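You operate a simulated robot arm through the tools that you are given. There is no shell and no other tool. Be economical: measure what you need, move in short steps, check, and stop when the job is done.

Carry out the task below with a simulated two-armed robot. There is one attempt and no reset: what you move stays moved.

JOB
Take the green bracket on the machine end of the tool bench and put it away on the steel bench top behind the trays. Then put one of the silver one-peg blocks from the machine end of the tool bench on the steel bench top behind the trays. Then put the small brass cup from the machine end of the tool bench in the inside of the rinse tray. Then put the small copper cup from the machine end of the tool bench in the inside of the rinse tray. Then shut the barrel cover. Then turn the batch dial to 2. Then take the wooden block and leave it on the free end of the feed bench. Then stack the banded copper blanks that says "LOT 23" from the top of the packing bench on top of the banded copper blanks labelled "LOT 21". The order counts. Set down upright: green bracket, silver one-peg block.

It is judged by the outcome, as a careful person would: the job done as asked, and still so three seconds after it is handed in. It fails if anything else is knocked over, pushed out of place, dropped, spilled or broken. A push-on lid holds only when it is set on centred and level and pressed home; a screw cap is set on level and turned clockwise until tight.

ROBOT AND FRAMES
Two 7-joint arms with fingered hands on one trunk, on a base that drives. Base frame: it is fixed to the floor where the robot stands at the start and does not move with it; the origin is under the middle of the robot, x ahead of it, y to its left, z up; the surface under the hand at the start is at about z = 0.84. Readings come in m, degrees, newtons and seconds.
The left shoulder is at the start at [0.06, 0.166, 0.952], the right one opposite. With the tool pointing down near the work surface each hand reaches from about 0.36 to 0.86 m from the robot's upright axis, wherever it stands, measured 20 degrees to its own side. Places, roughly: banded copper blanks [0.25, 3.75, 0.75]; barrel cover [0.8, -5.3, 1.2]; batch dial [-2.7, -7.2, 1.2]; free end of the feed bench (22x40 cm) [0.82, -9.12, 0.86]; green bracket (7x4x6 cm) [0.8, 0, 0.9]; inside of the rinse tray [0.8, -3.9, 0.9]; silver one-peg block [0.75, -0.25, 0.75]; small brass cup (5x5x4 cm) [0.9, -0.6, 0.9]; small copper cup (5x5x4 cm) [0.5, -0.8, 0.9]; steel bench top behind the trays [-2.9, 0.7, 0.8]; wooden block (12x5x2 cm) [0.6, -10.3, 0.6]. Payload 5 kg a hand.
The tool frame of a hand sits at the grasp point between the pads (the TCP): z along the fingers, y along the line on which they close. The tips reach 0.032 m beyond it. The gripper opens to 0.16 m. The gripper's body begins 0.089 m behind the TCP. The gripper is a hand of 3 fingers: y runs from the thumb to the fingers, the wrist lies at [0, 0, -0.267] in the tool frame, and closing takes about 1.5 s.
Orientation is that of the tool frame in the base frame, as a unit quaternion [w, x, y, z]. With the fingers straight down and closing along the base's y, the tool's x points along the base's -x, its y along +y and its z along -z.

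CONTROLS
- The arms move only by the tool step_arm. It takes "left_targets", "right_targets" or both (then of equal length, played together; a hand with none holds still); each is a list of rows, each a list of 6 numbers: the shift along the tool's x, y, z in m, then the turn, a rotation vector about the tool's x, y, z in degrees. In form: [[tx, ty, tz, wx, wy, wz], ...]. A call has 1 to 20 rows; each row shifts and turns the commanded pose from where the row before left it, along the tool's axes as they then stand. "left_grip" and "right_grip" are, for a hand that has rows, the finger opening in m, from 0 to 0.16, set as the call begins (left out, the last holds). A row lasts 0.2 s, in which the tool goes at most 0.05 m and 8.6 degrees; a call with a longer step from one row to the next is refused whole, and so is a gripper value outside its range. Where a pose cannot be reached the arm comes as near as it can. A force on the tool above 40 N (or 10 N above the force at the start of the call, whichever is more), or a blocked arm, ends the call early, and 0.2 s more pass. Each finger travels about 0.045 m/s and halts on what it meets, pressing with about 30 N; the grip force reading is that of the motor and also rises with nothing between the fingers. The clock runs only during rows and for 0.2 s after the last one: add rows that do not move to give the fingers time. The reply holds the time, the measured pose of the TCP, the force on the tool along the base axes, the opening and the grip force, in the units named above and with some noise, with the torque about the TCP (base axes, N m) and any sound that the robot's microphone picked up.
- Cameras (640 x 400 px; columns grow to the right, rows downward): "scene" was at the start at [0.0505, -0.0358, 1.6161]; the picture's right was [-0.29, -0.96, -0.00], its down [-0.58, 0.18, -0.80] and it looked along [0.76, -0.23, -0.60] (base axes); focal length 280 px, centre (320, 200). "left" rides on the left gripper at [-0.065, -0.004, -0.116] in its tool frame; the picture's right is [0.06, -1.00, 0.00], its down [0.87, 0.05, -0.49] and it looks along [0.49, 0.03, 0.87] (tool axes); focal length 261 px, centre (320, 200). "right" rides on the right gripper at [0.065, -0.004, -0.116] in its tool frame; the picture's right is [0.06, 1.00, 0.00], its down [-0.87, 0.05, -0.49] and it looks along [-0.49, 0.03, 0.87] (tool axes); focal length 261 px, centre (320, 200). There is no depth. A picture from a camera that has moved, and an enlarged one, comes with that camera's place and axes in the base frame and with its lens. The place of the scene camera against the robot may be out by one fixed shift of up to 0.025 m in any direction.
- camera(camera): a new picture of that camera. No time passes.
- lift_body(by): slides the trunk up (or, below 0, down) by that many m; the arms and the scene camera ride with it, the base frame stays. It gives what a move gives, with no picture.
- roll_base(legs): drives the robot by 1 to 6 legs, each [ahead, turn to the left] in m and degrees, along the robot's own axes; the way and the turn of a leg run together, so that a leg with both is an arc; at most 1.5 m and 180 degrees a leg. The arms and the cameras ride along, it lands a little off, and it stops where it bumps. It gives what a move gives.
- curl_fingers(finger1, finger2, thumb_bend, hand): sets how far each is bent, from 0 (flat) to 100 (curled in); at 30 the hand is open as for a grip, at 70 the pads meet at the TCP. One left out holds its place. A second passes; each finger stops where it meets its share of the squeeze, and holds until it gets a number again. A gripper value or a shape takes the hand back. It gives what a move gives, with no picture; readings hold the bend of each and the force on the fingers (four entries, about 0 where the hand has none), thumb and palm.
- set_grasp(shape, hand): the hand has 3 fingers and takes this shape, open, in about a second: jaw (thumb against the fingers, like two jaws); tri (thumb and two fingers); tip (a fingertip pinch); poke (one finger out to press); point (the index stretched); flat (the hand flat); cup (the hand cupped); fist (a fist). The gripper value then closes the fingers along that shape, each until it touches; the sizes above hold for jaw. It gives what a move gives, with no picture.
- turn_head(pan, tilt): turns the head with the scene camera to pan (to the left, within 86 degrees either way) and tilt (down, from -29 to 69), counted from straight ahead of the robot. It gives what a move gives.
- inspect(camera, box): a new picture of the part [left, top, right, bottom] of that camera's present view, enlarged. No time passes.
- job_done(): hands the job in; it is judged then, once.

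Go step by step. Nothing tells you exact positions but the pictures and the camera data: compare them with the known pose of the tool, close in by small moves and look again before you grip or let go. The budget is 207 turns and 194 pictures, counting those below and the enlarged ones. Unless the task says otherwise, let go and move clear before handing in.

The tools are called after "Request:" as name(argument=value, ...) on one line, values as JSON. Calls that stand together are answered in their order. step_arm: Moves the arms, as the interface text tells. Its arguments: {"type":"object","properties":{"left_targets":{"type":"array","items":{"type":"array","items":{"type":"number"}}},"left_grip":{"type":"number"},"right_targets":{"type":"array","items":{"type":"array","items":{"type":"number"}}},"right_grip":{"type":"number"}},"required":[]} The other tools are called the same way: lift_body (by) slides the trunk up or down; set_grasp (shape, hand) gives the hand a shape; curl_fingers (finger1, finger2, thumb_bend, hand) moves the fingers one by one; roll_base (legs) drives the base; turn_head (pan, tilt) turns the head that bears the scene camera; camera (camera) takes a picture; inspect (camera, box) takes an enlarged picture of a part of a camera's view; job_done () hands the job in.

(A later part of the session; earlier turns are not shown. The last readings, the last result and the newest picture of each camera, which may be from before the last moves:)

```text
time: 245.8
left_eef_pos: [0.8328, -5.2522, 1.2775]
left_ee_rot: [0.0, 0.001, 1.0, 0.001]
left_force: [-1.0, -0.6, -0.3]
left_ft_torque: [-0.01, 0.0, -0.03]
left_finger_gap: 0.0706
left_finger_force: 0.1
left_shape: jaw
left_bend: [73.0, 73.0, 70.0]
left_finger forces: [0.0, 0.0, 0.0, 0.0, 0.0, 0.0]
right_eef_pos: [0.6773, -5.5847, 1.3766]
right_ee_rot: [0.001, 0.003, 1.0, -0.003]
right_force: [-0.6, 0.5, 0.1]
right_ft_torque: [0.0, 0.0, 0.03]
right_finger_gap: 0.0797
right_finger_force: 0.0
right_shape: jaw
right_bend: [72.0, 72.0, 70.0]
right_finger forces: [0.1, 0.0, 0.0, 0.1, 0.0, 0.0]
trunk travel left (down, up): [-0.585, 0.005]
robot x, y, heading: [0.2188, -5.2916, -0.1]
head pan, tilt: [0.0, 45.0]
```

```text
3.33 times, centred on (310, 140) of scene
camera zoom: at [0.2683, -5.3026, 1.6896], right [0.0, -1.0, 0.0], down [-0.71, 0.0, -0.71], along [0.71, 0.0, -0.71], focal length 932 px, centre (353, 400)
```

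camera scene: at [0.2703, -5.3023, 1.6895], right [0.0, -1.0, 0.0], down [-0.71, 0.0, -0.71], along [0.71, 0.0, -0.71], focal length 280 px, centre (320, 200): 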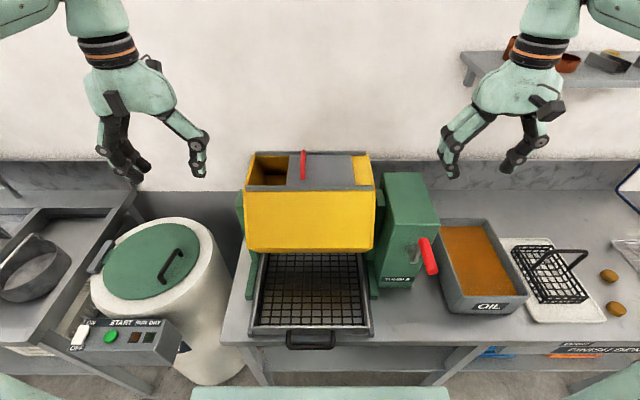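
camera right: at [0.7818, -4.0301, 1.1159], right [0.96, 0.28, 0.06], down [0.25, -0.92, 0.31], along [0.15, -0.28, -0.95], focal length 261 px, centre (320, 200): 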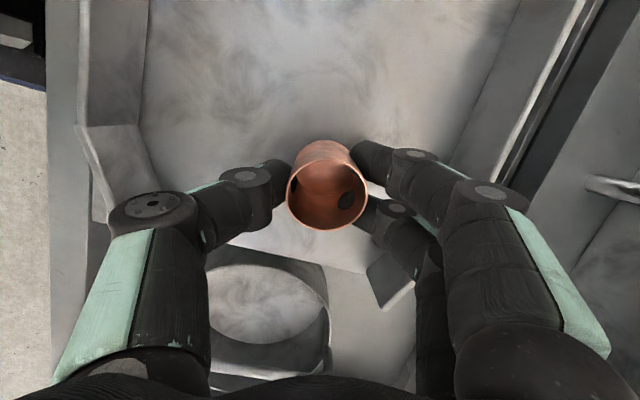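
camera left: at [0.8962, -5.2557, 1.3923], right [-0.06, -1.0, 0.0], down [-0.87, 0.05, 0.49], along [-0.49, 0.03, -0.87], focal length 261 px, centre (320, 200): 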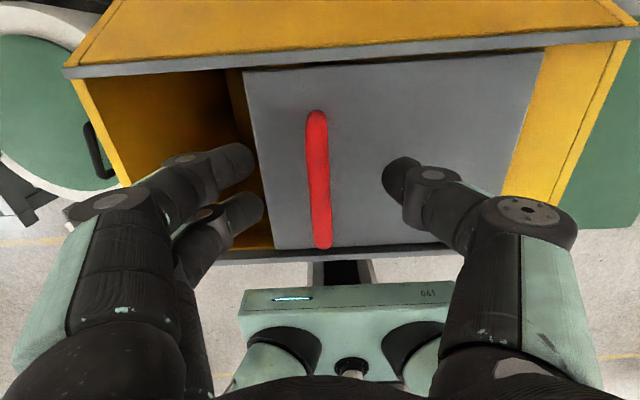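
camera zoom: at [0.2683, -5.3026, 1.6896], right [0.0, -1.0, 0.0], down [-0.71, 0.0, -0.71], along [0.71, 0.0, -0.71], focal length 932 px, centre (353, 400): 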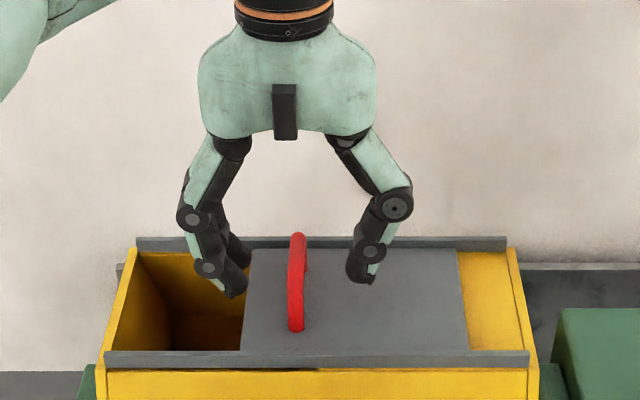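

The fingers straddle the handle. A bit lower, then close on it.

Request:
step_arm(left_targets=[[0, 0, 0.008, 0, 0, 0], [0, 0, 0.007, 0, 0, 0], [0, 0, 0, 0, 0, 0]])

Request:
step_arm(left_targets=[[0, 0, 0, 0, 0, 0], [0, 0, 0, 0, 0, 0], [0, 0, 0, 0, 0, 0], [0, 0, 0, 0, 0, 0], [0, 0, 0, 0, 0, 0], [0, 0, 0, 0, 0, 0], [0, 0, 0, 0, 0, 0]], left_grip=0.0)

Request:
inspect(camera="scene", box=[230, 80, 390, 200])

```text
time: 246.7
left_eef_pos: [0.8302, -5.2525, 1.2653]
left_ee_rot: [0.002, 0.001, 1.0, 0.0]
left_force: [2.7, -0.4, 23.4]
left_ft_torque: [-1.23, -0.09, 0.1]
left_finger_gap: 0.0709
left_finger_force: 0.0
left_shape: jaw
left_bend: [73.0, 73.0, 70.0]
left_finger forces: [0.0, 0.0, 0.0, 0.0, 23.6, 0.0]
right_eef_pos: [0.6756, -5.5844, 1.3775]
right_ee_rot: [0.002, 0.003, 1.0, -0.004]
right_force: [0.1, -0.3, -0.3]
right_ft_torque: [-0.03, 0.06, -0.01]
right_finger_gap: 0.0797
right_finger_force: 0.0
right_shape: jaw
right_bend: [72.0, 72.0, 70.0]
right_finger forces: [0.0, 0.1, 0.0, 0.0, 0.0, 0.0]
trunk travel left (down, up): [-0.585, 0.005]
robot x, y, heading: [0.2193, -5.2924, -0.2]
head pan, tilt: [0.0, 45.0]
```

```text
time: 248.2
left_eef_pos: [0.8292, -5.2524, 1.2636]
left_ee_rot: [0.0, 0.001, 1.0, 0.001]
left_force: [0.9, 0.7, 23.4]
left_ft_torque: [1.21, -0.04, 0.09]
left_finger_gap: 0.0343
left_finger_force: 30.0
left_shape: jaw
left_bend: [74.0, 74.0, 76.0]
left_finger forces: [20.4, 19.8, 0.1, 0.0, 44.6, 0.0]
right_eef_pos: [0.6744, -5.5853, 1.3774]
right_ee_rot: [0.001, 0.002, 1.0, -0.003]
right_force: [-0.3, 0.3, -0.8]
right_ft_torque: [-0.04, -0.02, 0.01]
right_finger_gap: 0.0796
right_finger_force: 0.1
right_shape: jaw
right_bend: [72.0, 72.0, 70.0]
right_finger forces: [0.1, 0.0, 0.0, 0.1, 0.0, 0.0]
trunk travel left (down, up): [-0.585, 0.005]
robot x, y, heading: [0.2135, -5.2947, 0.0]
head pan, tilt: [0.0, 45.0]
```

```text
3.33 times, centred on (310, 140) of scene
camera zoom: at [0.2666, -5.3026, 1.6897], right [0.0, -1.0, 0.0], down [-0.71, 0.0, -0.71], along [0.71, 0.0, -0.71], focal length 932 px, centre (353, 400)
```

zoom: 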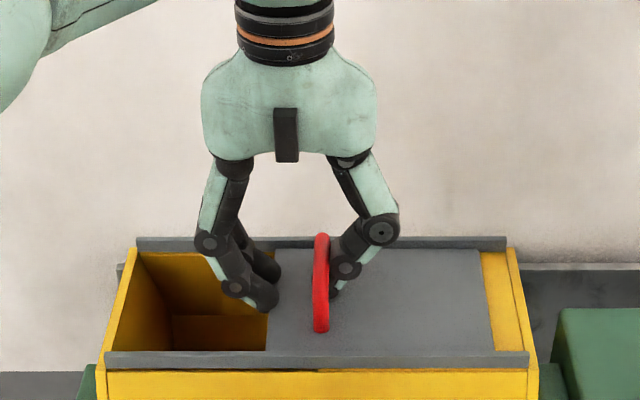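

The thumb touched the cover and the fingers caught its left edge. I'll open, rise about 1.3 cm so that the fingers stay above the cover, and pinch just the handle.

Request:
step_arm(left_targets=[[0, 0, 0, 0, 0, 0], [0, 0, 0, 0, 0, 0], [0, 0, 0, 0, 0, 0], [0, -0.01, -0.016, 0, 0, 0], [0, 0, 0, 0, 0, 0]], left_grip=0.09)

Request:
camera(camera="left")

Request:
inspect(camera="scene", box=[230, 80, 390, 200])

```text
time: 249.4
left_eef_pos: [0.8305, -5.261, 1.2768]
left_ee_rot: [-0.002, 0.001, 1.0, 0.001]
left_force: [-0.7, 0.6, -0.6]
left_ft_torque: [-0.03, 0.02, 0.0]
left_finger_gap: 0.0894
left_finger_force: 0.2
left_shape: jaw
left_bend: [72.0, 72.0, 70.0]
left_finger forces: [0.0, 0.1, 0.0, 0.0, 0.0, 0.0]
right_eef_pos: [0.6769, -5.5845, 1.3775]
right_ee_rot: [0.002, 0.003, 1.0, -0.004]
right_force: [0.2, 0.3, -0.9]
right_ft_torque: [0.0, 0.02, 0.0]
right_finger_gap: 0.0796
right_finger_force: 0.1
right_shape: jaw
right_bend: [72.0, 72.0, 70.0]
right_finger forces: [0.0, 0.0, 0.1, 0.0, 0.1, 0.0]
trunk travel left (down, up): [-0.585, 0.005]
robot x, y, heading: [0.2199, -5.2913, -0.3]
head pan, tilt: [0.0, 45.0]
```

```text
95 pictures are left
camera left: at [0.896, -5.2654, 1.392], right [-0.06, -1.0, 0.0], down [-0.87, 0.05, 0.49], along [-0.49, 0.03, -0.87], focal length 261 px, centre (320, 200)
```

left: 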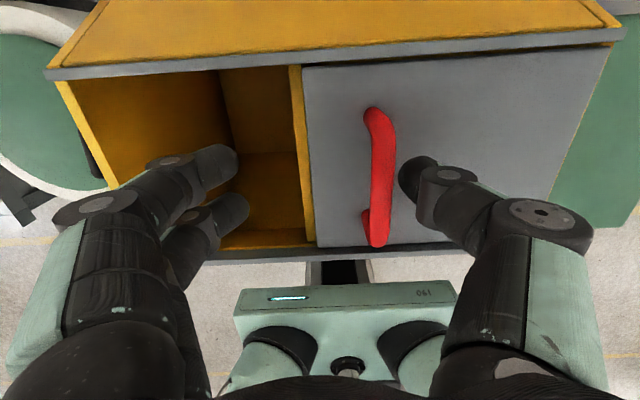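

```text
3.33 times, centred on (310, 140) of scene
camera zoom: at [0.2682, -5.3017, 1.6895], right [0.0, -1.0, 0.0], down [-0.71, 0.0, -0.71], along [0.71, 0.0, -0.71], focal length 932 px, centre (353, 400)
```

zoom: 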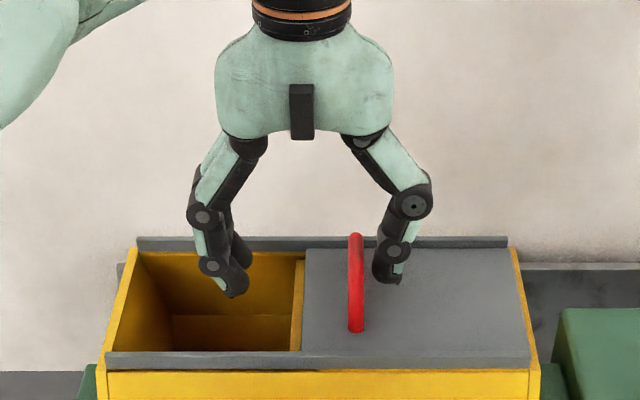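

The cover slid fully open to the right; the handle now sits at y ≈ -5.29 between thumb and fingers. Shift slightly right and pinch the handle above the cover.

Request:
step_arm(left_targets=[[0, -0.015, 0, 0, 0, 0], [0, -0.013, 0, 0, 0, 0], [0, 0, 0, 0, 0, 0]])

Request:
step_arm(left_targets=[[0, 0, 0, 0, 0, 0], [0, 0, 0, 0, 0, 0], [0, 0, 0, 0, 0, 0], [0, 0, 0, 0, 0, 0], [0, 0, 0, 0, 0, 0], [0, 0, 0, 0, 0, 0], [0, 0, 0, 0, 0, 0]], left_grip=0.0)

Request:
camera(camera="left")

Request:
inspect(camera="scene", box=[230, 80, 390, 200])

```text
time: 250.2
left_eef_pos: [0.8315, -5.2893, 1.2787]
left_ee_rot: [-0.001, 0.001, 1.0, 0.001]
left_force: [0.6, -0.4, 0.0]
left_ft_torque: [-0.01, 0.01, 0.02]
left_finger_gap: 0.0896
left_finger_force: 0.0
left_shape: jaw
left_bend: [72.0, 72.0, 70.0]
left_finger forces: [0.0, 0.0, 0.1, 0.0, 0.0, 0.1]
right_eef_pos: [0.6773, -5.5852, 1.3771]
right_ee_rot: [0.002, 0.003, 1.0, -0.004]
right_force: [-0.2, -0.3, 0.9]
right_ft_torque: [-0.01, 0.02, -0.03]
right_finger_gap: 0.0795
right_finger_force: 0.0
right_shape: jaw
right_bend: [72.0, 72.0, 70.0]
right_finger forces: [0.1, 0.0, 0.0, 0.0, 0.0, 0.0]
trunk travel left (down, up): [-0.585, 0.005]
robot x, y, heading: [0.2205, -5.2894, 0.2]
head pan, tilt: [0.0, 45.0]
```

```text
time: 251.8
left_eef_pos: [0.8325, -5.2906, 1.2768]
left_ee_rot: [-0.002, 0.0, 1.0, 0.001]
left_force: [-0.5, -1.3, -11.3]
left_ft_torque: [0.07, 0.03, 0.0]
left_finger_gap: 0.0
left_finger_force: 30.0
left_shape: jaw
left_bend: [66.0, 67.0, 71.0]
left_finger forces: [10.9, 10.8, 0.0, 0.0, 25.3, 0.0]
right_eef_pos: [0.6766, -5.5846, 1.375]
right_ee_rot: [0.001, 0.003, 1.0, -0.003]
right_force: [-0.2, 1.0, -0.2]
right_ft_torque: [0.01, -0.01, 0.0]
right_finger_gap: 0.0797
right_finger_force: 0.1
right_shape: jaw
right_bend: [72.0, 72.0, 70.0]
right_finger forces: [0.1, 0.0, 0.0, 0.1, 0.1, 0.1]
trunk travel left (down, up): [-0.585, 0.005]
robot x, y, heading: [0.2202, -5.2922, -0.1]
head pan, tilt: [0.0, 45.0]
```

```text
93 pictures are left
camera left: at [0.8969, -5.2944, 1.392], right [-0.06, -1.0, 0.0], down [-0.87, 0.05, 0.5], along [-0.49, 0.03, -0.87], focal length 261 px, centre (320, 200)
```

left: 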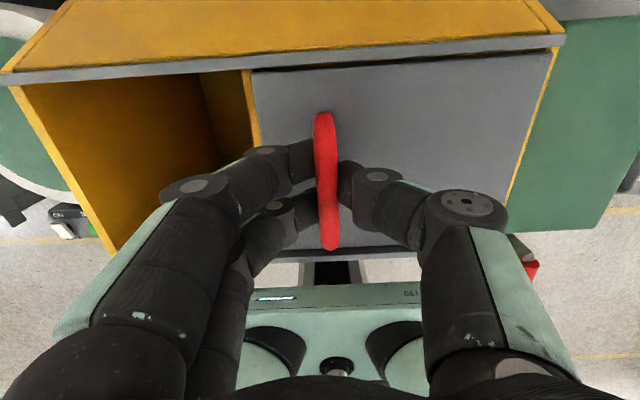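

```text
3.33 times, centred on (310, 140) of scene
camera zoom: at [0.2691, -5.3025, 1.6894], right [0.0, -1.0, 0.0], down [-0.71, 0.0, -0.71], along [0.71, 0.0, -0.71], focal length 932 px, centre (353, 400)
```

zoom: 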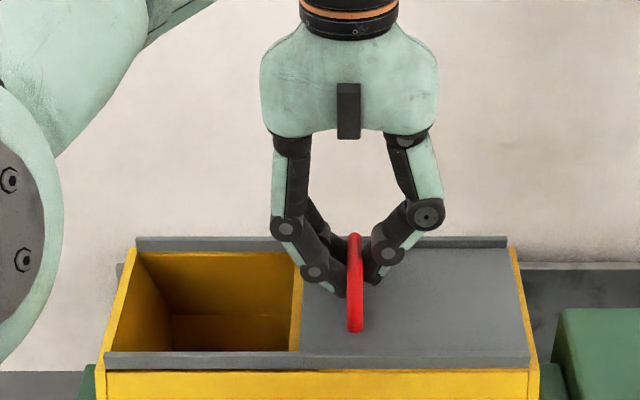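

The handle is pinched. Sliding the cover left in 2 cm steps until it stops.

Request:
step_arm(left_targets=[[0, 0.02, 0, 0, 0, 0], [0, 0.02, 0, 0, 0, 0], [0, 0.02, 0, 0, 0, 0], [0, 0.02, 0, 0, 0, 0], [0, 0.015, 0, 0, 0, 0], [0, 0, 0, 0, 0, 0]])

Request:
inspect(camera="scene", box=[230, 80, 390, 200])

```text
time: 253.2
left_eef_pos: [0.833, -5.1942, 1.2773]
left_ee_rot: [-0.002, 0.001, 1.0, 0.001]
left_force: [-1.2, 0.3, -17.4]
left_ft_torque: [0.13, 0.04, 0.02]
left_finger_gap: 0.0
left_finger_force: 29.8
left_shape: jaw
left_bend: [66.0, 67.0, 71.0]
left_finger forces: [12.2, 11.8, 0.1, 0.0, 26.2, 0.1]
right_eef_pos: [0.6772, -5.5847, 1.3763]
right_ee_rot: [0.001, 0.002, 1.0, -0.004]
right_force: [-0.2, 0.5, -0.3]
right_ft_torque: [0.01, 0.03, 0.01]
right_finger_gap: 0.0795
right_finger_force: 0.1
right_shape: jaw
right_bend: [72.0, 72.0, 70.0]
right_finger forces: [0.1, 0.0, 0.0, 0.0, 0.0, 0.0]
trunk travel left (down, up): [-0.585, 0.005]
robot x, y, heading: [0.2192, -5.2913, 0.2]
head pan, tilt: [0.0, 45.0]
```

```text
3.33 times, centred on (310, 140) of scene
camera zoom: at [0.2696, -5.3024, 1.6895], right [0.0, -1.0, 0.0], down [-0.71, 0.0, -0.71], along [0.71, 0.0, -0.71], focal length 932 px, centre (353, 400)
```

zoom: 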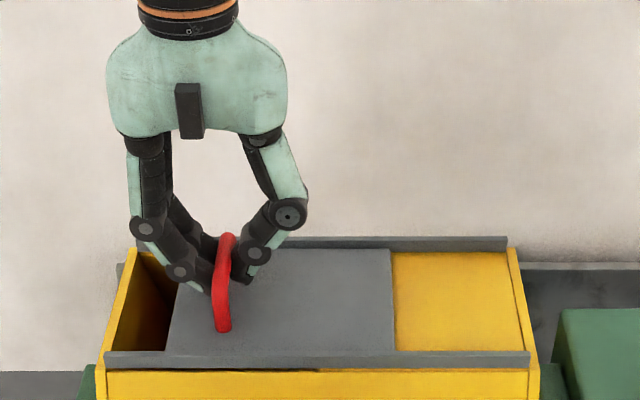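

About 3.5 cm remain. Continuing with smaller steps to the stop.

Request:
step_arm(left_targets=[[0, 0.01, 0, 0, 0, 0], [0, 0.01, 0, 0, 0, 0], [0, 0.01, 0, 0, 0, 0], [0, 0.006, 0, 0, 0, 0], [0, 0.004, 0, 0, 0, 0], [0, 0, 0, 0, 0, 0]])

Request:
inspect(camera="scene", box=[230, 80, 390, 200])

```text
time: 254.7
left_eef_pos: [0.8326, -5.1536, 1.2773]
left_ee_rot: [-0.001, 0.001, 1.0, 0.0]
left_force: [-1.3, -0.9, -22.9]
left_ft_torque: [0.12, 0.01, -0.05]
left_finger_gap: 0.0
left_finger_force: 29.9
left_shape: jaw
left_bend: [66.0, 66.0, 71.0]
left_finger forces: [12.9, 12.6, 0.0, 0.0, 27.2, 0.0]
right_eef_pos: [0.6778, -5.584, 1.3761]
right_ee_rot: [0.002, 0.002, 1.0, -0.003]
right_force: [0.0, 0.2, 0.3]
right_ft_torque: [0.0, 0.03, 0.0]
right_finger_gap: 0.0798
right_finger_force: 0.1
right_shape: jaw
right_bend: [72.0, 72.0, 70.0]
right_finger forces: [0.0, 0.0, 0.1, 0.0, 0.1, 0.0]
trunk travel left (down, up): [-0.585, 0.005]
robot x, y, heading: [0.2211, -5.2948, -0.2]
head pan, tilt: [0.0, 45.0]
```

```text
3.33 times, centred on (310, 140) of scene
camera zoom: at [0.2701, -5.3022, 1.6895], right [0.0, -1.0, 0.0], down [-0.71, 0.0, -0.71], along [0.71, 0.0, -0.71], focal length 932 px, centre (353, 400)
```

zoom: 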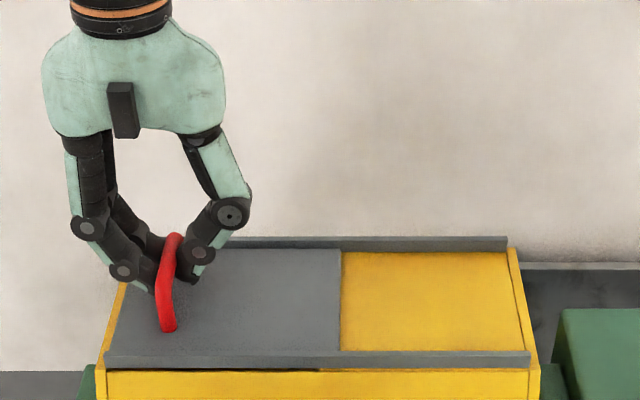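

Request:
step_arm(left_targets=[[0, 0.005, 0.003, 0, 0, 0], [0, 0.005, 0, 0, 0, 0], [0, 0.005, 0, 0, 0, 0], [0, 0, 0, 0, 0, 0]])

Request:
camera(camera="left")

Request:
inspect(camera="scene", box=[230, 120, 350, 200])

```text
time: 255.7
left_eef_pos: [0.8326, -5.1442, 1.2759]
left_ee_rot: [0.0, 0.002, 1.0, 0.0]
left_force: [-0.3, -22.1, -3.7]
left_ft_torque: [-0.25, -0.01, 0.04]
left_finger_gap: 0.0001
left_finger_force: 30.0
left_shape: jaw
left_bend: [66.0, 66.0, 72.0]
left_finger forces: [9.7, 9.9, 0.0, 0.0, 31.5, 0.0]
right_eef_pos: [0.677, -5.5873, 1.3763]
right_ee_rot: [0.002, 0.003, 1.0, -0.003]
right_force: [-0.2, -0.2, 0.8]
right_ft_torque: [0.02, -0.01, -0.02]
right_finger_gap: 0.0794
right_finger_force: 0.1
right_shape: jaw
right_bend: [72.0, 72.0, 70.0]
right_finger forces: [0.0, 0.1, 0.1, 0.0, 0.0, 0.1]
trunk travel left (down, up): [-0.585, 0.005]
robot x, y, heading: [0.2192, -5.2921, -0.1]
head pan, tilt: [0.0, 45.0]
```

```text
89 pictures are left
camera left: at [0.8962, -5.1484, 1.3913], right [-0.07, -1.0, 0.0], down [-0.87, 0.06, 0.49], along [-0.49, 0.03, -0.87], focal length 261 px, centre (320, 200)
```

left: 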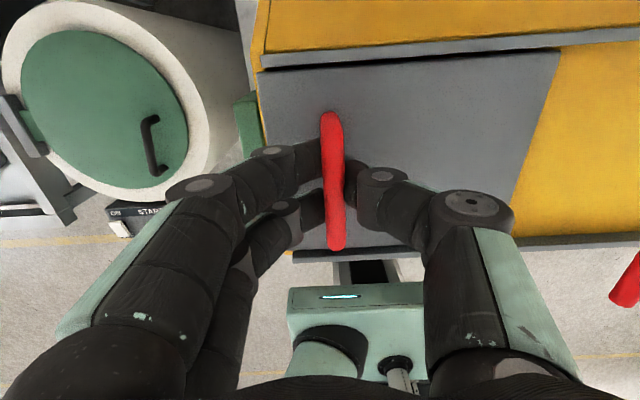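

```text
5.00 times, centred on (290, 160) of scene
camera zoom: at [0.2687, -5.3061, 1.6897], right [0.0, -1.0, 0.0], down [-0.71, 0.0, -0.71], along [0.71, 0.0, -0.71], focal length 1399 px, centre (470, 400)
```

zoom: 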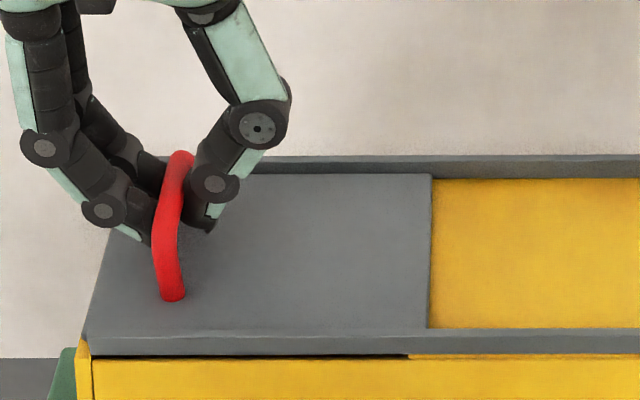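

The cover is at its stop (22 N). Releasing and lifting clear.

Request:
step_arm(left_targets=[[0, -0.003, 0, 0, 0, 0], [0, 0, 0, 0, 0, 0], [0, 0, 0, 0, 0, 0], [0, 0, 0, 0, 0, 0], [0, 0, -0.03, 0, 0, 0], [0, 0, -0.04, 0, 0, 0], [0, 0, -0.04, 0, 0, 0], [0.045, 0, 0, 0, 0, 0], [0.045, 0.01, 0, 0, 0, 0], [0.045, 0.03, 0, 0, 0, 0], [0.02, 0.04, 0, 0, 0, 0], [0, 0, 0, 0, 0, 0]], left_grip=0.07)

Request:
inspect(camera="scene", box=[220, 100, 400, 260])

```text
refused: row 10 steps farther than a row can; nothing moved
```

```text
2.50 times, centred on (310, 180) of scene
camera zoom: at [0.2687, -5.3061, 1.6897], right [0.0, -1.0, 0.0], down [-0.71, 0.0, -0.71], along [0.71, 0.0, -0.71], focal length 699 px, centre (345, 250)
```

zoom: 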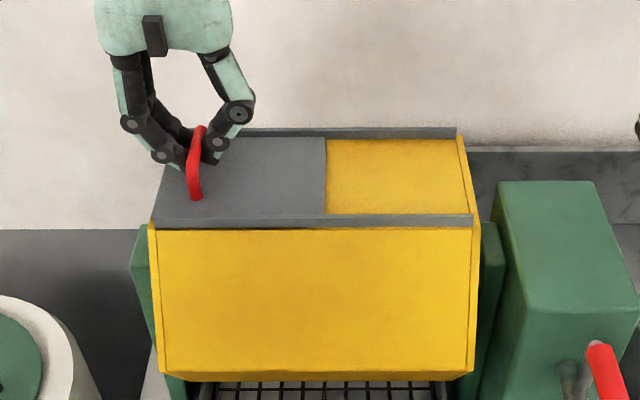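

Request:
step_arm(left_targets=[[0, -0.003, 0, 0, 0, 0], [0, 0, 0, 0, 0, 0], [0, 0, 0, 0, 0, 0], [0, 0, 0, 0, 0, 0], [0, 0, -0.03, 0, 0, 0], [0, 0, -0.04, 0, 0, 0], [0, 0, -0.04, 0, 0, 0], [0.045, 0, 0, 0, 0, 0], [0.045, 0.01, 0, 0, 0, 0], [0.035, 0.03, 0, 0, 0, 0], [0.02, 0.04, 0, 0, 0, 0], [0, 0, 0, 0, 0, 0]], left_grip=0.07)

Request:
inspect(camera="scene", box=[220, 100, 400, 260])

```text
time: 258.2
left_eef_pos: [0.6875, -5.0631, 1.3861]
left_ee_rot: [-0.001, 0.0, 1.0, 0.001]
left_force: [0.2, -0.2, 0.5]
left_ft_torque: [0.02, 0.0, 0.03]
left_finger_gap: 0.0699
left_finger_force: 0.1
left_shape: jaw
left_bend: [73.0, 73.0, 70.0]
left_finger forces: [0.1, 0.0, 0.0, 0.1, 0.0, 0.0]
right_eef_pos: [0.6778, -5.5865, 1.3759]
right_ee_rot: [0.001, 0.002, 1.0, -0.002]
right_force: [-0.1, -0.7, 0.9]
right_ft_torque: [0.03, 0.0, 0.0]
right_finger_gap: 0.0797
right_finger_force: 0.1
right_shape: jaw
right_bend: [72.0, 72.0, 70.0]
right_finger forces: [0.0, 0.0, 0.1, 0.0, 0.0, 0.0]
trunk travel left (down, up): [-0.585, 0.005]
robot x, y, heading: [0.2166, -5.2928, -0.3]
head pan, tilt: [0.0, 45.0]
```

```text
2.50 times, centred on (310, 180) of scene
camera zoom: at [0.2687, -5.3037, 1.6896], right [0.0, -1.0, 0.0], down [-0.71, 0.0, -0.71], along [0.71, 0.0, -0.71], focal length 699 px, centre (345, 250)
```

zoom: 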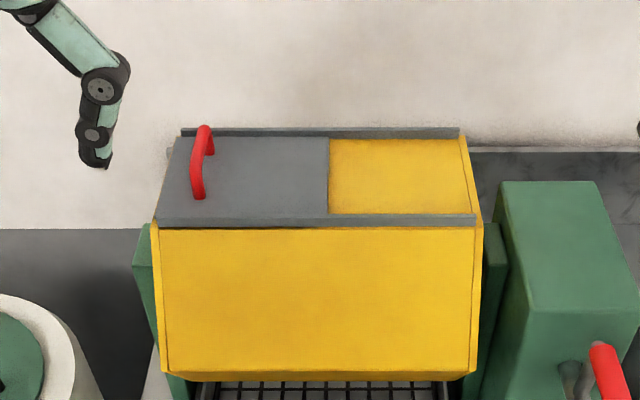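

The barrel cover is shut. Next, the batch dial near (-2.7, -7.2, 1.2). I'll back off into the aisle and look over there.

Request:
roll_base(legs=[[-0.7, 0], [0, -130]])

Request:
turn_head(pan=-5, tilt=15)

Request:
camera(camera="scene")

```text
time: 267.7
left_eef_pos: [-0.6065, -5.7955, 1.3852]
left_ee_rot: [0.0, 0.906, 0.424, 0.001]
left_force: [-0.2, 0.2, -0.3]
left_ft_torque: [-0.01, 0.0, -0.01]
left_finger_gap: 0.0698
left_finger_force: 0.0
left_shape: jaw
left_bend: [73.0, 73.0, 70.0]
left_finger forces: [0.0, 0.0, 0.0, 0.0, 0.0, 0.1]
right_eef_pos: [-1.001, -5.4553, 1.378]
right_ee_rot: [-0.002, 0.906, 0.423, -0.004]
right_force: [0.1, 0.0, -0.3]
right_ft_torque: [0.01, 0.0, 0.0]
right_finger_gap: 0.0793
right_finger_force: 0.1
right_shape: jaw
right_bend: [72.0, 72.0, 70.0]
right_finger forces: [0.1, 0.0, 0.1, 0.0, 0.0, 0.1]
trunk travel left (down, up): [-0.585, 0.005]
robot x, y, heading: [-0.486, -5.2883, -130.0]
head pan, tilt: [0.0, 45.0]
```

```text
time: 268.6
left_eef_pos: [-0.6057, -5.7956, 1.3864]
left_ee_rot: [0.0, 0.905, 0.424, 0.002]
left_force: [-0.2, 0.4, 0.1]
left_ft_torque: [0.0, -0.03, 0.03]
left_finger_gap: 0.0698
left_finger_force: 0.1
left_shape: jaw
left_bend: [73.0, 73.0, 70.0]
left_finger forces: [0.1, 0.0, 0.1, 0.0, 0.0, 0.0]
right_eef_pos: [-1.0004, -5.4548, 1.377]
right_ee_rot: [-0.002, 0.906, 0.422, -0.003]
right_force: [-0.3, 0.9, 0.9]
right_ft_torque: [0.01, 0.01, 0.01]
right_finger_gap: 0.0799
right_finger_force: 0.1
right_shape: jaw
right_bend: [72.0, 72.0, 70.0]
right_finger forces: [0.1, 0.0, 0.0, 0.0, 0.0, 0.0]
trunk travel left (down, up): [-0.585, 0.005]
robot x, y, heading: [-0.4857, -5.2916, -129.8]
head pan, tilt: [-5.0, 15.0]
```

```text
85 pictures are left
camera scene: at [-0.5323, -5.3433, 1.7364], right [-0.71, 0.71, 0.0], down [0.18, 0.18, -0.97], along [-0.68, -0.68, -0.26], focal length 280 px, centre (320, 200)
```

scene: 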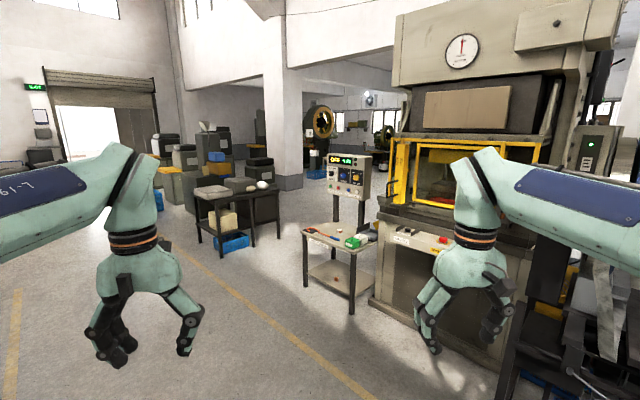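

Request:
inspect(camera="scene", box=[290, 140, 400, 250])

```text
3.64 times, centred on (345, 195) of scene
camera zoom: at [-0.5323, -5.3433, 1.7364], right [-0.71, 0.71, 0.0], down [0.18, 0.18, -0.97], along [-0.68, -0.68, -0.26], focal length 1017 px, centre (229, 218)
```

zoom: 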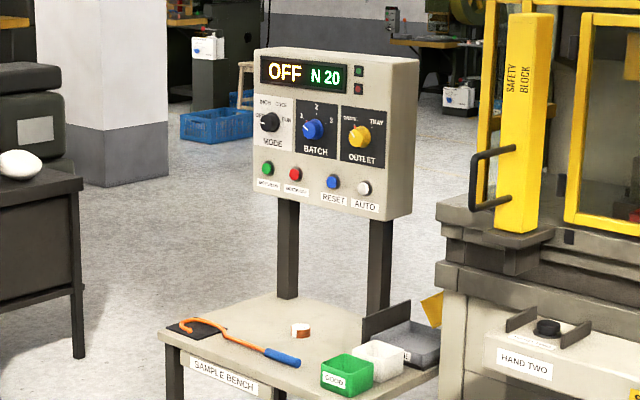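

The control panel with the blue BATCH knob stands behind the sample bench. I'll drive to face it.

Request:
roll_base(legs=[[0, 9.5], [1.1, 0], [1.1, 0], [0, -60]])

Request:
turn_head(pan=0, tilt=25)

Request:
camera(camera="scene")

```text
time: 282.9
left_eef_pos: [-2.0598, -7.4142, 1.3851]
left_ee_rot: [0.001, 1.0, -0.005, 0.002]
left_force: [0.2, 0.8, 0.5]
left_ft_torque: [0.0, -0.02, 0.0]
left_finger_gap: 0.0697
left_finger_force: 0.1
left_shape: jaw
left_bend: [73.0, 73.0, 70.0]
left_finger forces: [0.0, 0.1, 0.0, 0.0, 0.0, 0.1]
right_eef_pos: [-2.0468, -6.8919, 1.3764]
right_ee_rot: [-0.003, 1.0, -0.006, -0.001]
right_force: [-1.2, 1.2, 0.4]
right_ft_torque: [0.03, 0.01, 0.0]
right_finger_gap: 0.08
right_finger_force: 0.2
right_shape: jaw
right_bend: [72.0, 72.0, 70.0]
right_finger forces: [0.0, 0.0, 0.1, 0.0, 0.0, 0.0]
trunk travel left (down, up): [-0.585, 0.005]
robot x, y, heading: [-1.5907, -7.1907, 179.7]
head pan, tilt: [-5.0, 15.0]
```

```text
time: 283.6
left_eef_pos: [-2.0589, -7.4144, 1.3858]
left_ee_rot: [0.001, 1.0, -0.005, 0.0]
left_force: [0.2, -0.6, 0.0]
left_ft_torque: [-0.01, 0.0, 0.0]
left_finger_gap: 0.0697
left_finger_force: 0.0
left_shape: jaw
left_bend: [73.0, 73.0, 70.0]
left_finger forces: [0.1, 0.0, 0.0, 0.0, 0.0, 0.0]
right_eef_pos: [-2.0467, -6.8916, 1.3773]
right_ee_rot: [-0.004, 1.0, -0.007, -0.002]
right_force: [0.0, -0.1, 1.0]
right_ft_torque: [0.01, -0.04, 0.0]
right_finger_gap: 0.0797
right_finger_force: 0.2
right_shape: jaw
right_bend: [72.0, 72.0, 70.0]
right_finger forces: [0.1, 0.0, 0.1, 0.0, 0.0, 0.1]
trunk travel left (down, up): [-0.585, 0.005]
robot x, y, heading: [-1.5922, -7.1872, 179.4]
head pan, tilt: [0.0, 25.0]
```

```text
83 pictures are left
camera scene: at [-1.6558, -7.1982, 1.7203], right [0.01, 1.0, 0.0], down [0.42, 0.0, -0.91], along [-0.91, 0.01, -0.42], focal length 280 px, centre (320, 200)
```

scene: 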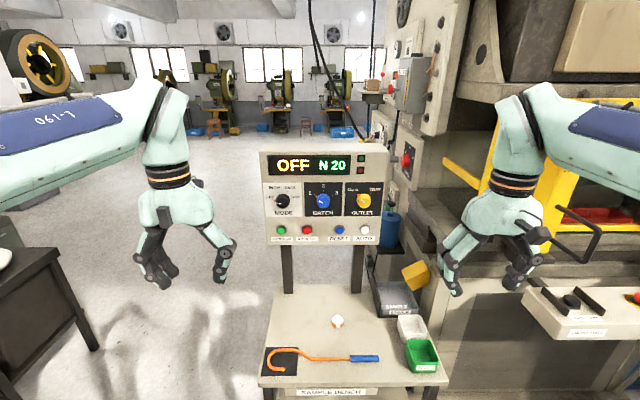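

Request:
inspect(camera="scene", box=[260, 150, 400, 250])

```text
4.00 times, centred on (330, 200) of scene
camera zoom: at [-1.6558, -7.1982, 1.7203], right [0.01, 1.0, 0.0], down [0.42, 0.0, -0.91], along [-0.91, 0.01, -0.42], focal length 1119 px, centre (280, 200)
```

zoom: 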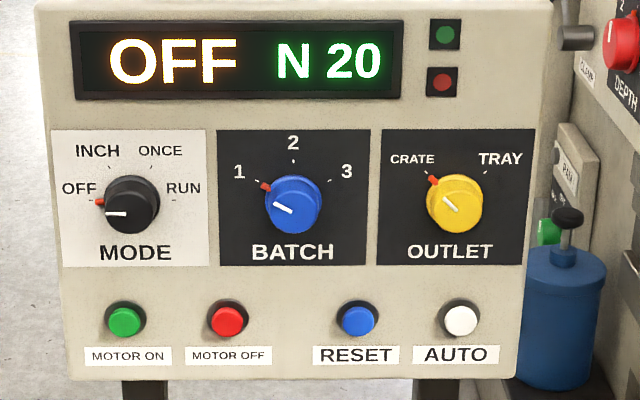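

The BATCH pointer is at 1; it must turn 60° clockwise to 2. The dial is at about (-2.695, -7.173, 1.235). I'll extend the left hand and turn it to point forward.

Request:
step_arm(left_targets=[[-0.045, 0, 0.02, 0, 0, 0], [-0.045, 0, 0.02, 0, 0, 0], [-0.045, 0, 0.02, 0, 0, 0], [-0.045, 0, 0.02, 0, 0, 0], [0, 0, 0, 0, -8.2, 0], [0, 0, 0, 0, -8.2, 0], [0, 0, 0, 0, -8.2, 0], [0, 0, 0, 0, -8.2, 0], [0, 0, 0, 0, -8.2, 0], [0, 0, 0, 0, -8.2, 0], [0, 0, 0, 0, -8.2, 0], [0, 0, 0, 0, -8.2, 0], [0, 0, 0, 0, -8.2, 0], [0, 0, 0, 0, -8.2, 0], [0, 0, 0, 0, -8.0, 0], [0, 0, 0, 0, 0, 0]])

Request:
camera(camera="left")

Request:
camera(camera="scene")

```text
time: 287.0
left_eef_pos: [-2.2396, -7.4123, 1.3059]
left_ee_rot: [-0.002, 0.878, -0.004, -0.479]
left_force: [-0.1, -0.6, -0.4]
left_ft_torque: [0.0, -0.02, 0.0]
left_finger_gap: 0.0698
left_finger_force: 0.1
left_shape: jaw
left_bend: [73.0, 73.0, 70.0]
left_finger forces: [0.0, 0.1, 0.0, 0.0, 0.0, 0.0]
left hand out of reach, approached as far as the arm can: row 12, 13, 14, 15
right_eef_pos: [-2.0469, -6.8908, 1.3771]
right_ee_rot: [-0.004, 1.0, -0.006, -0.002]
right_force: [0.1, -0.2, 0.2]
right_ft_torque: [0.01, 0.0, 0.01]
right_finger_gap: 0.0799
right_finger_force: 0.2
right_shape: jaw
right_bend: [72.0, 72.0, 70.0]
right_finger forces: [0.0, 0.0, 0.0, 0.0, 0.0, 0.1]
trunk travel left (down, up): [-0.585, 0.005]
robot x, y, heading: [-1.5907, -7.1866, 179.4]
head pan, tilt: [0.0, 25.0]
```

```text
81 pictures are left
camera left: at [-2.1782, -7.4083, 1.4225], right [0.04, 1.0, -0.05], down [0.88, -0.06, -0.47], along [-0.47, -0.03, -0.88], focal length 261 px, centre (320, 200)
```

left: 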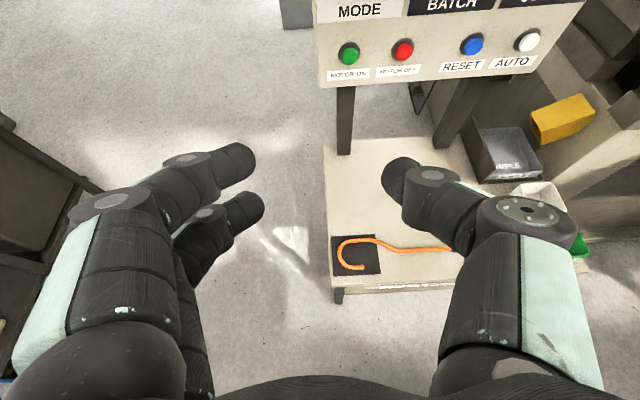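

```text
80 pictures are left
camera scene: at [-1.6559, -7.1981, 1.7202], right [0.01, 1.0, 0.0], down [0.42, 0.0, -0.91], along [-0.91, 0.01, -0.42], focal length 280 px, centre (320, 200)
```

scene: 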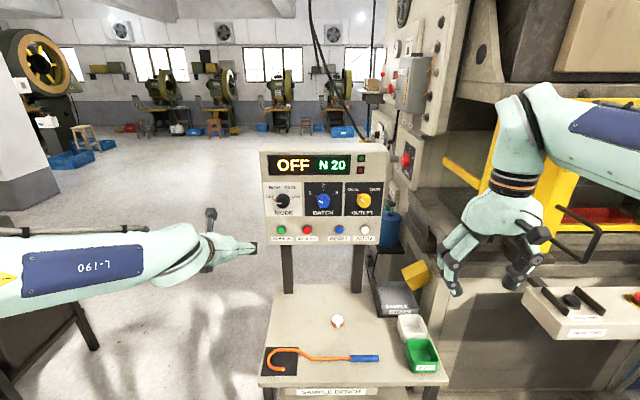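

The arm was too folded to tilt fully; extending it forward first, then finishing the tilt.

Request:
step_arm(left_targets=[[-0.0205, 0, 0.0315, 0, 0, 0], [-0.0205, 0, 0.0315, 0, 0, 0], [-0.0205, 0, 0.0315, 0, 0, 0], [-0.0205, 0, 0.0315, 0, 0, 0], [0, 0, 0, 0, -8.2, 0], [0, 0, 0, 0, -8.2, 0], [0, 0, 0, 0, -8.2, 0], [0, 0, 0, 0, -8.2, 0], [0, 0, 0, 0, 0, 0]])

Request:
camera(camera="left")

```text
time: 289.0
left_eef_pos: [-2.3882, -7.4118, 1.308]
left_ee_rot: [0.002, -0.705, 0.003, 0.709]
left_force: [0.1, -0.1, -0.6]
left_ft_torque: [0.01, 0.02, 0.02]
left_finger_gap: 0.0701
left_finger_force: 0.1
left_shape: jaw
left_bend: [73.0, 73.0, 70.0]
left_finger forces: [0.0, 0.0, 0.1, 0.0, 0.1, 0.0]
left hand out of reach, approached as far as the arm can: row 5
right_eef_pos: [-2.0443, -6.892, 1.3771]
right_ee_rot: [-0.004, 1.0, -0.007, -0.002]
right_force: [0.8, -0.5, 0.7]
right_ft_torque: [0.02, 0.06, 0.03]
right_finger_gap: 0.0798
right_finger_force: 0.1
right_shape: jaw
right_bend: [72.0, 72.0, 70.0]
right_finger forces: [0.2, 0.0, 0.1, 0.0, 0.0, 0.0]
trunk travel left (down, up): [-0.585, 0.005]
robot x, y, heading: [-1.5894, -7.1926, 179.6]
head pan, tilt: [0.0, 25.0]
```

```text
79 pictures are left
camera left: at [-2.2734, -7.408, 1.3717], right [0.01, 1.0, -0.06], down [0.49, -0.06, -0.87], along [-0.87, -0.02, -0.49], focal length 261 px, centre (320, 200)
```

left: 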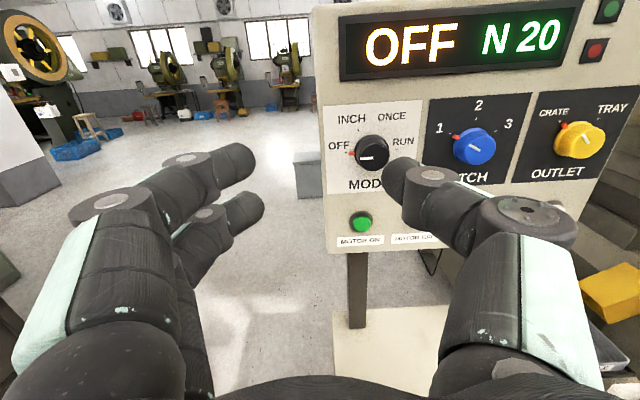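

Now the hand points forward. Sliding it in line with the dial and pre-turning it 30° counter-clockwise.

Request:
step_arm(left_targets=[[0.013, -0.041, 0, 0, 0, 0], [0.013, -0.041, 0, 0, 0, 0], [0.013, -0.041, 0, 0, 0, 0], [0.013, -0.041, 0, 0, 0, 0], [0.013, -0.041, 0, 0, 0, 0], [0.013, -0.041, 0, 0, 0, 0], [0, 0, 0, 0, 0, -7.5], [0, 0, 0, 0, 0, -7.5], [0, 0, 0, 0, 0, -7.5], [0, 0, 0, 0, 0, -7.5], [0, 0, 0, 0, 0, 0]], left_grip=0.1)

Request:
camera(camera="left")

```text
time: 291.4
left_eef_pos: [-2.3874, -7.1644, 1.2284]
left_ee_rot: [-0.186, 0.683, 0.18, -0.683]
left_force: [-0.3, 0.2, -0.7]
left_ft_torque: [-0.01, 0.03, 0.02]
left_finger_gap: 0.0995
left_finger_force: 0.0
left_shape: jaw
left_bend: [71.0, 71.0, 69.0]
left_finger forces: [0.1, 0.0, 0.1, 0.1, 0.0, 0.0]
right_eef_pos: [-2.0461, -6.8912, 1.3767]
right_ee_rot: [-0.004, 1.0, -0.006, -0.002]
right_force: [0.7, 0.5, 0.4]
right_ft_torque: [0.0, 0.01, -0.05]
right_finger_gap: 0.0796
right_finger_force: 0.1
right_shape: jaw
right_bend: [72.0, 72.0, 70.0]
right_finger forces: [0.1, 0.0, 0.0, 0.0, 0.1, 0.0]
trunk travel left (down, up): [-0.585, 0.005]
robot x, y, heading: [-1.592, -7.1937, 179.3]
head pan, tilt: [0.0, 25.0]
```

```text
78 pictures are left
camera left: at [-2.273, -7.1945, 1.2863], right [0.01, 0.9, 0.45], down [0.49, 0.38, -0.78], along [-0.87, 0.23, -0.44], focal length 261 px, centre (320, 200)
```

left: 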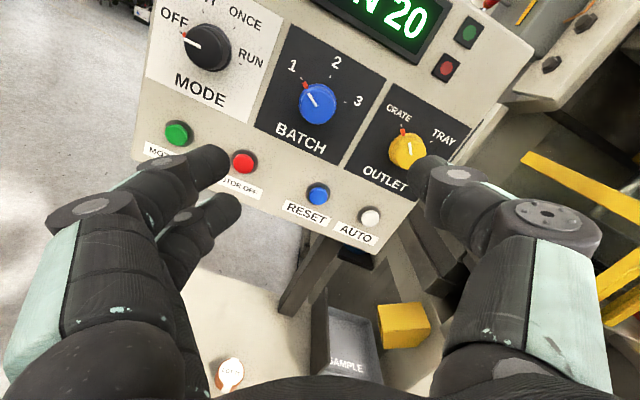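

Dial lines up at y ≈ -7.164, z ≈ 1.229. Driving 0.2 m closer.

Request:
roll_base(legs=[[0.19, 0.5]])

Request:
camera(camera="left")

Request:
camera(camera="scene")

```text
time: 293.0
left_eef_pos: [-2.5811, -7.1705, 1.2269]
left_ee_rot: [0.182, -0.683, -0.182, 0.684]
left_force: [0.4, -0.8, -0.1]
left_ft_torque: [-0.01, 0.01, -0.01]
left_finger_gap: 0.0999
left_finger_force: 0.0
left_shape: jaw
left_bend: [71.0, 71.0, 69.0]
left_finger forces: [0.0, 0.0, 0.1, 0.0, 0.0, 0.0]
right_eef_pos: [-2.2415, -6.8956, 1.3761]
right_ee_rot: [-0.004, 1.0, -0.002, 0.0]
right_force: [-0.8, 1.1, 0.0]
right_ft_torque: [0.01, -0.04, -0.01]
right_finger_gap: 0.0796
right_finger_force: 0.0
right_shape: jaw
right_bend: [72.0, 72.0, 70.0]
right_finger forces: [0.1, 0.1, 0.0, 0.0, 0.0, 0.1]
trunk travel left (down, up): [-0.585, 0.005]
robot x, y, heading: [-1.7852, -7.1881, 179.9]
head pan, tilt: [0.0, 25.0]
```

```text
77 pictures are left
camera left: at [-2.4661, -7.1999, 1.2853], right [0.0, 0.9, 0.44], down [0.49, 0.39, -0.78], along [-0.87, 0.22, -0.44], focal length 261 px, centre (320, 200)
```

left: 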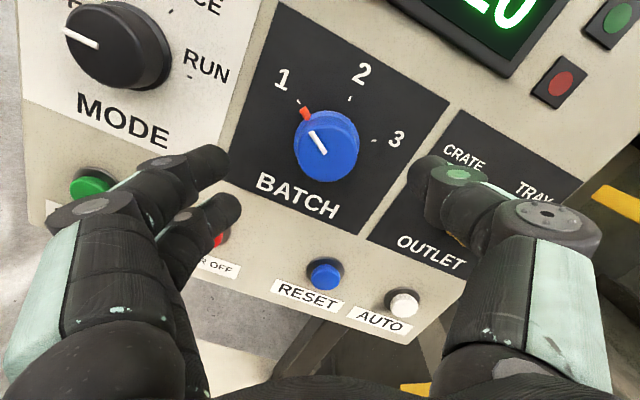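

```text
76 pictures are left
camera scene: at [-1.8494, -7.1975, 1.7201], right [0.0, 1.0, 0.0], down [0.42, 0.0, -0.91], along [-0.91, 0.0, -0.42], focal length 280 px, centre (320, 200)
```

scene: 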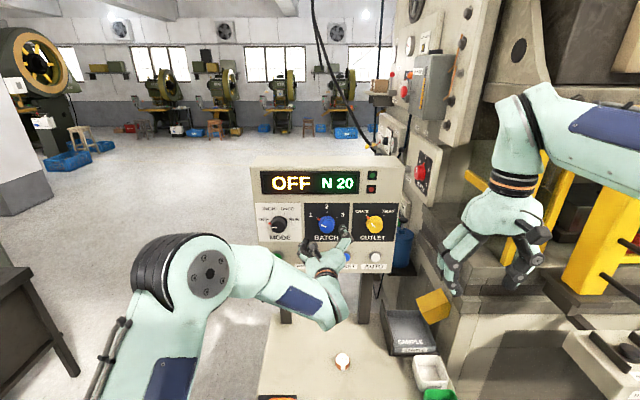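

Dial centre (-2.67, -7.166, 1.229). Advancing the hand around the knob, fingers at 0.085.

Request:
step_arm(left_targets=[[0.001, -0.0045, 0.02, 0, 0, 0], [0, 0, 0.025, 0, 0, 0], [0, 0, 0.02, 0, 0, 0], [0, 0, 0.008, 0, 0, 0], [0, 0, 0, 0, 0, 0]], left_grip=0.085)

Request:
camera(camera="left")

```text
time: 294.2
left_eef_pos: [-2.6542, -7.1671, 1.2288]
left_ee_rot: [0.182, -0.683, -0.182, 0.684]
left_force: [0.0, 0.3, 0.1]
left_ft_torque: [-0.01, 0.04, -0.03]
left_finger_gap: 0.0855
left_finger_force: 0.0
left_shape: jaw
left_bend: [72.0, 72.0, 70.0]
left_finger forces: [0.1, 0.1, 0.0, 0.0, 0.0, 0.0]
right_eef_pos: [-2.2407, -6.8942, 1.3762]
right_ee_rot: [-0.004, 1.0, -0.002, -0.001]
right_force: [-0.1, -0.6, 0.1]
right_ft_torque: [0.0, -0.02, 0.01]
right_finger_gap: 0.0797
right_finger_force: 0.1
right_shape: jaw
right_bend: [72.0, 72.0, 70.0]
right_finger forces: [0.0, 0.1, 0.0, 0.1, 0.0, 0.0]
trunk travel left (down, up): [-0.585, 0.005]
robot x, y, heading: [-1.7873, -7.1897, 179.8]
head pan, tilt: [0.0, 25.0]
```

```text
75 pictures are left
camera left: at [-2.5379, -7.1954, 1.2871], right [0.0, 0.9, 0.44], down [0.49, 0.39, -0.78], along [-0.87, 0.22, -0.44], focal length 261 px, centre (320, 200)
```

left: 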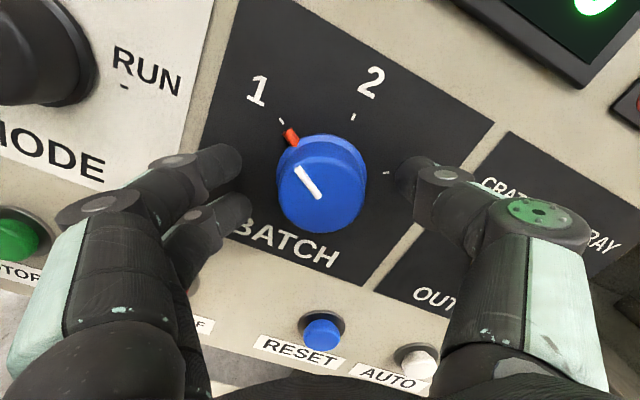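

The knob lies within the finger reach. Closing on it.

Request:
step_arm(left_targets=[[0, 0, 0.004, 0, 0, 0], [0, 0, 0, 0, 0, 0], [0, 0, 0, 0, 0, 0], [0, 0, 0, 0, 0, 0], [0, 0, 0, 0, 0, 0], [0, 0, 0, 0, 0, 0]], left_grip=0.02)

Request:
camera(camera="left")

```text
time: 295.6
left_eef_pos: [-2.6572, -7.1673, 1.2298]
left_ee_rot: [0.181, -0.682, -0.183, 0.684]
left_force: [-1.9, -0.2, 1.4]
left_ft_torque: [0.01, 0.03, 0.0]
left_finger_gap: 0.0413
left_finger_force: 30.2
left_shape: jaw
left_bend: [73.0, 73.0, 70.0]
left_finger forces: [11.8, 12.8, 0.0, 0.0, 25.9, 0.1]
right_eef_pos: [-2.2409, -6.8949, 1.3764]
right_ee_rot: [-0.004, 1.0, -0.001, -0.002]
right_force: [-0.1, 0.5, -0.1]
right_ft_torque: [-0.01, -0.01, 0.0]
right_finger_gap: 0.0799
right_finger_force: 0.0
right_shape: jaw
right_bend: [72.0, 72.0, 70.0]
right_finger forces: [0.0, 0.0, 0.0, 0.0, 0.0, 0.0]
trunk travel left (down, up): [-0.585, 0.005]
robot x, y, heading: [-1.7824, -7.1883, 180.1]
head pan, tilt: [0.0, 25.0]
```

```text
74 pictures are left
camera left: at [-2.5418, -7.1957, 1.2876], right [0.0, 0.9, 0.44], down [0.49, 0.39, -0.78], along [-0.87, 0.22, -0.44], focal length 261 px, centre (320, 200)
```

left: 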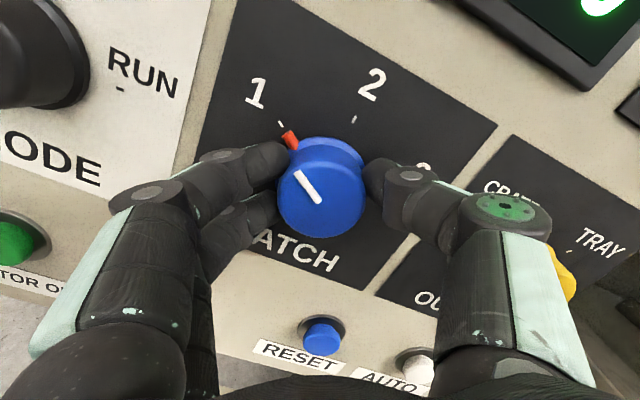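

Turning clockwise about 57°.

Request:
step_arm(left_targets=[[0, 0, 0, 0, 0, 8.2], [0, 0, 0, 0, 0, 8.2], [0, 0, 0, 0, 0, 8.2], [0, 0, 0, 0, 0, 8.2], [0, 0, 0, 0, 0, 8.2], [0, 0, 0, 0, 0, 8.2], [0, 0, 0, 0, 0, 8.2], [0, 0, 0, 0, 0, 0]])

Request:
camera(camera="left")

Request:
inspect(camera="scene", box=[250, 160, 400, 270])

```text
time: 297.4
left_eef_pos: [-2.6557, -7.1618, 1.2319]
left_ee_rot: [-0.168, -0.685, 0.169, 0.688]
left_force: [-8.5, 17.5, 9.8]
left_ft_torque: [0.07, 0.12, -0.48]
left_finger_gap: 0.0411
left_finger_force: 30.2
left_shape: jaw
left_bend: [73.0, 73.0, 70.0]
left_finger forces: [12.0, 9.8, 0.0, 0.0, 34.8, 0.0]
right_eef_pos: [-2.2417, -6.892, 1.377]
right_ee_rot: [-0.003, 1.0, -0.002, -0.001]
right_force: [0.3, -0.5, -0.5]
right_ft_torque: [-0.01, 0.01, 0.01]
right_finger_gap: 0.0797
right_finger_force: 0.0
right_shape: jaw
right_bend: [72.0, 72.0, 70.0]
right_finger forces: [0.0, 0.0, 0.0, 0.0, 0.1, 0.1]
trunk travel left (down, up): [-0.585, 0.005]
robot x, y, heading: [-1.7828, -7.1874, 179.8]
head pan, tilt: [0.0, 25.0]
```

```text
73 pictures are left
camera left: at [-2.5412, -7.1292, 1.2859], right [0.0, 0.86, -0.52], down [0.49, -0.45, -0.75], along [-0.87, -0.25, -0.42], focal length 261 px, centre (320, 200)
```

left: 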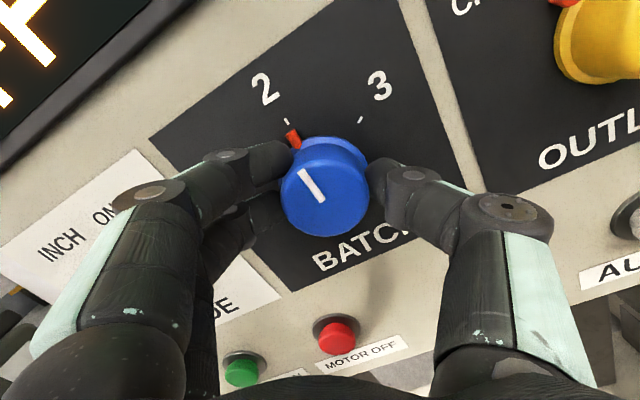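

```text
3.64 times, centred on (325, 215) of scene
camera zoom: at [-1.8477, -7.1947, 1.7203], right [0.0, 1.0, 0.0], down [0.42, 0.0, -0.91], along [-0.91, 0.0, -0.42], focal length 1017 px, centre (302, 146)
```

zoom: 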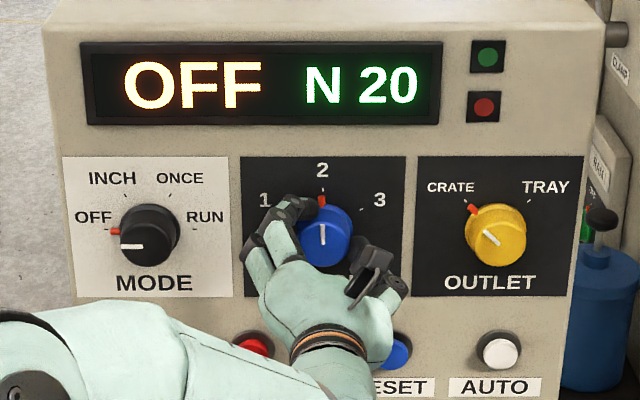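

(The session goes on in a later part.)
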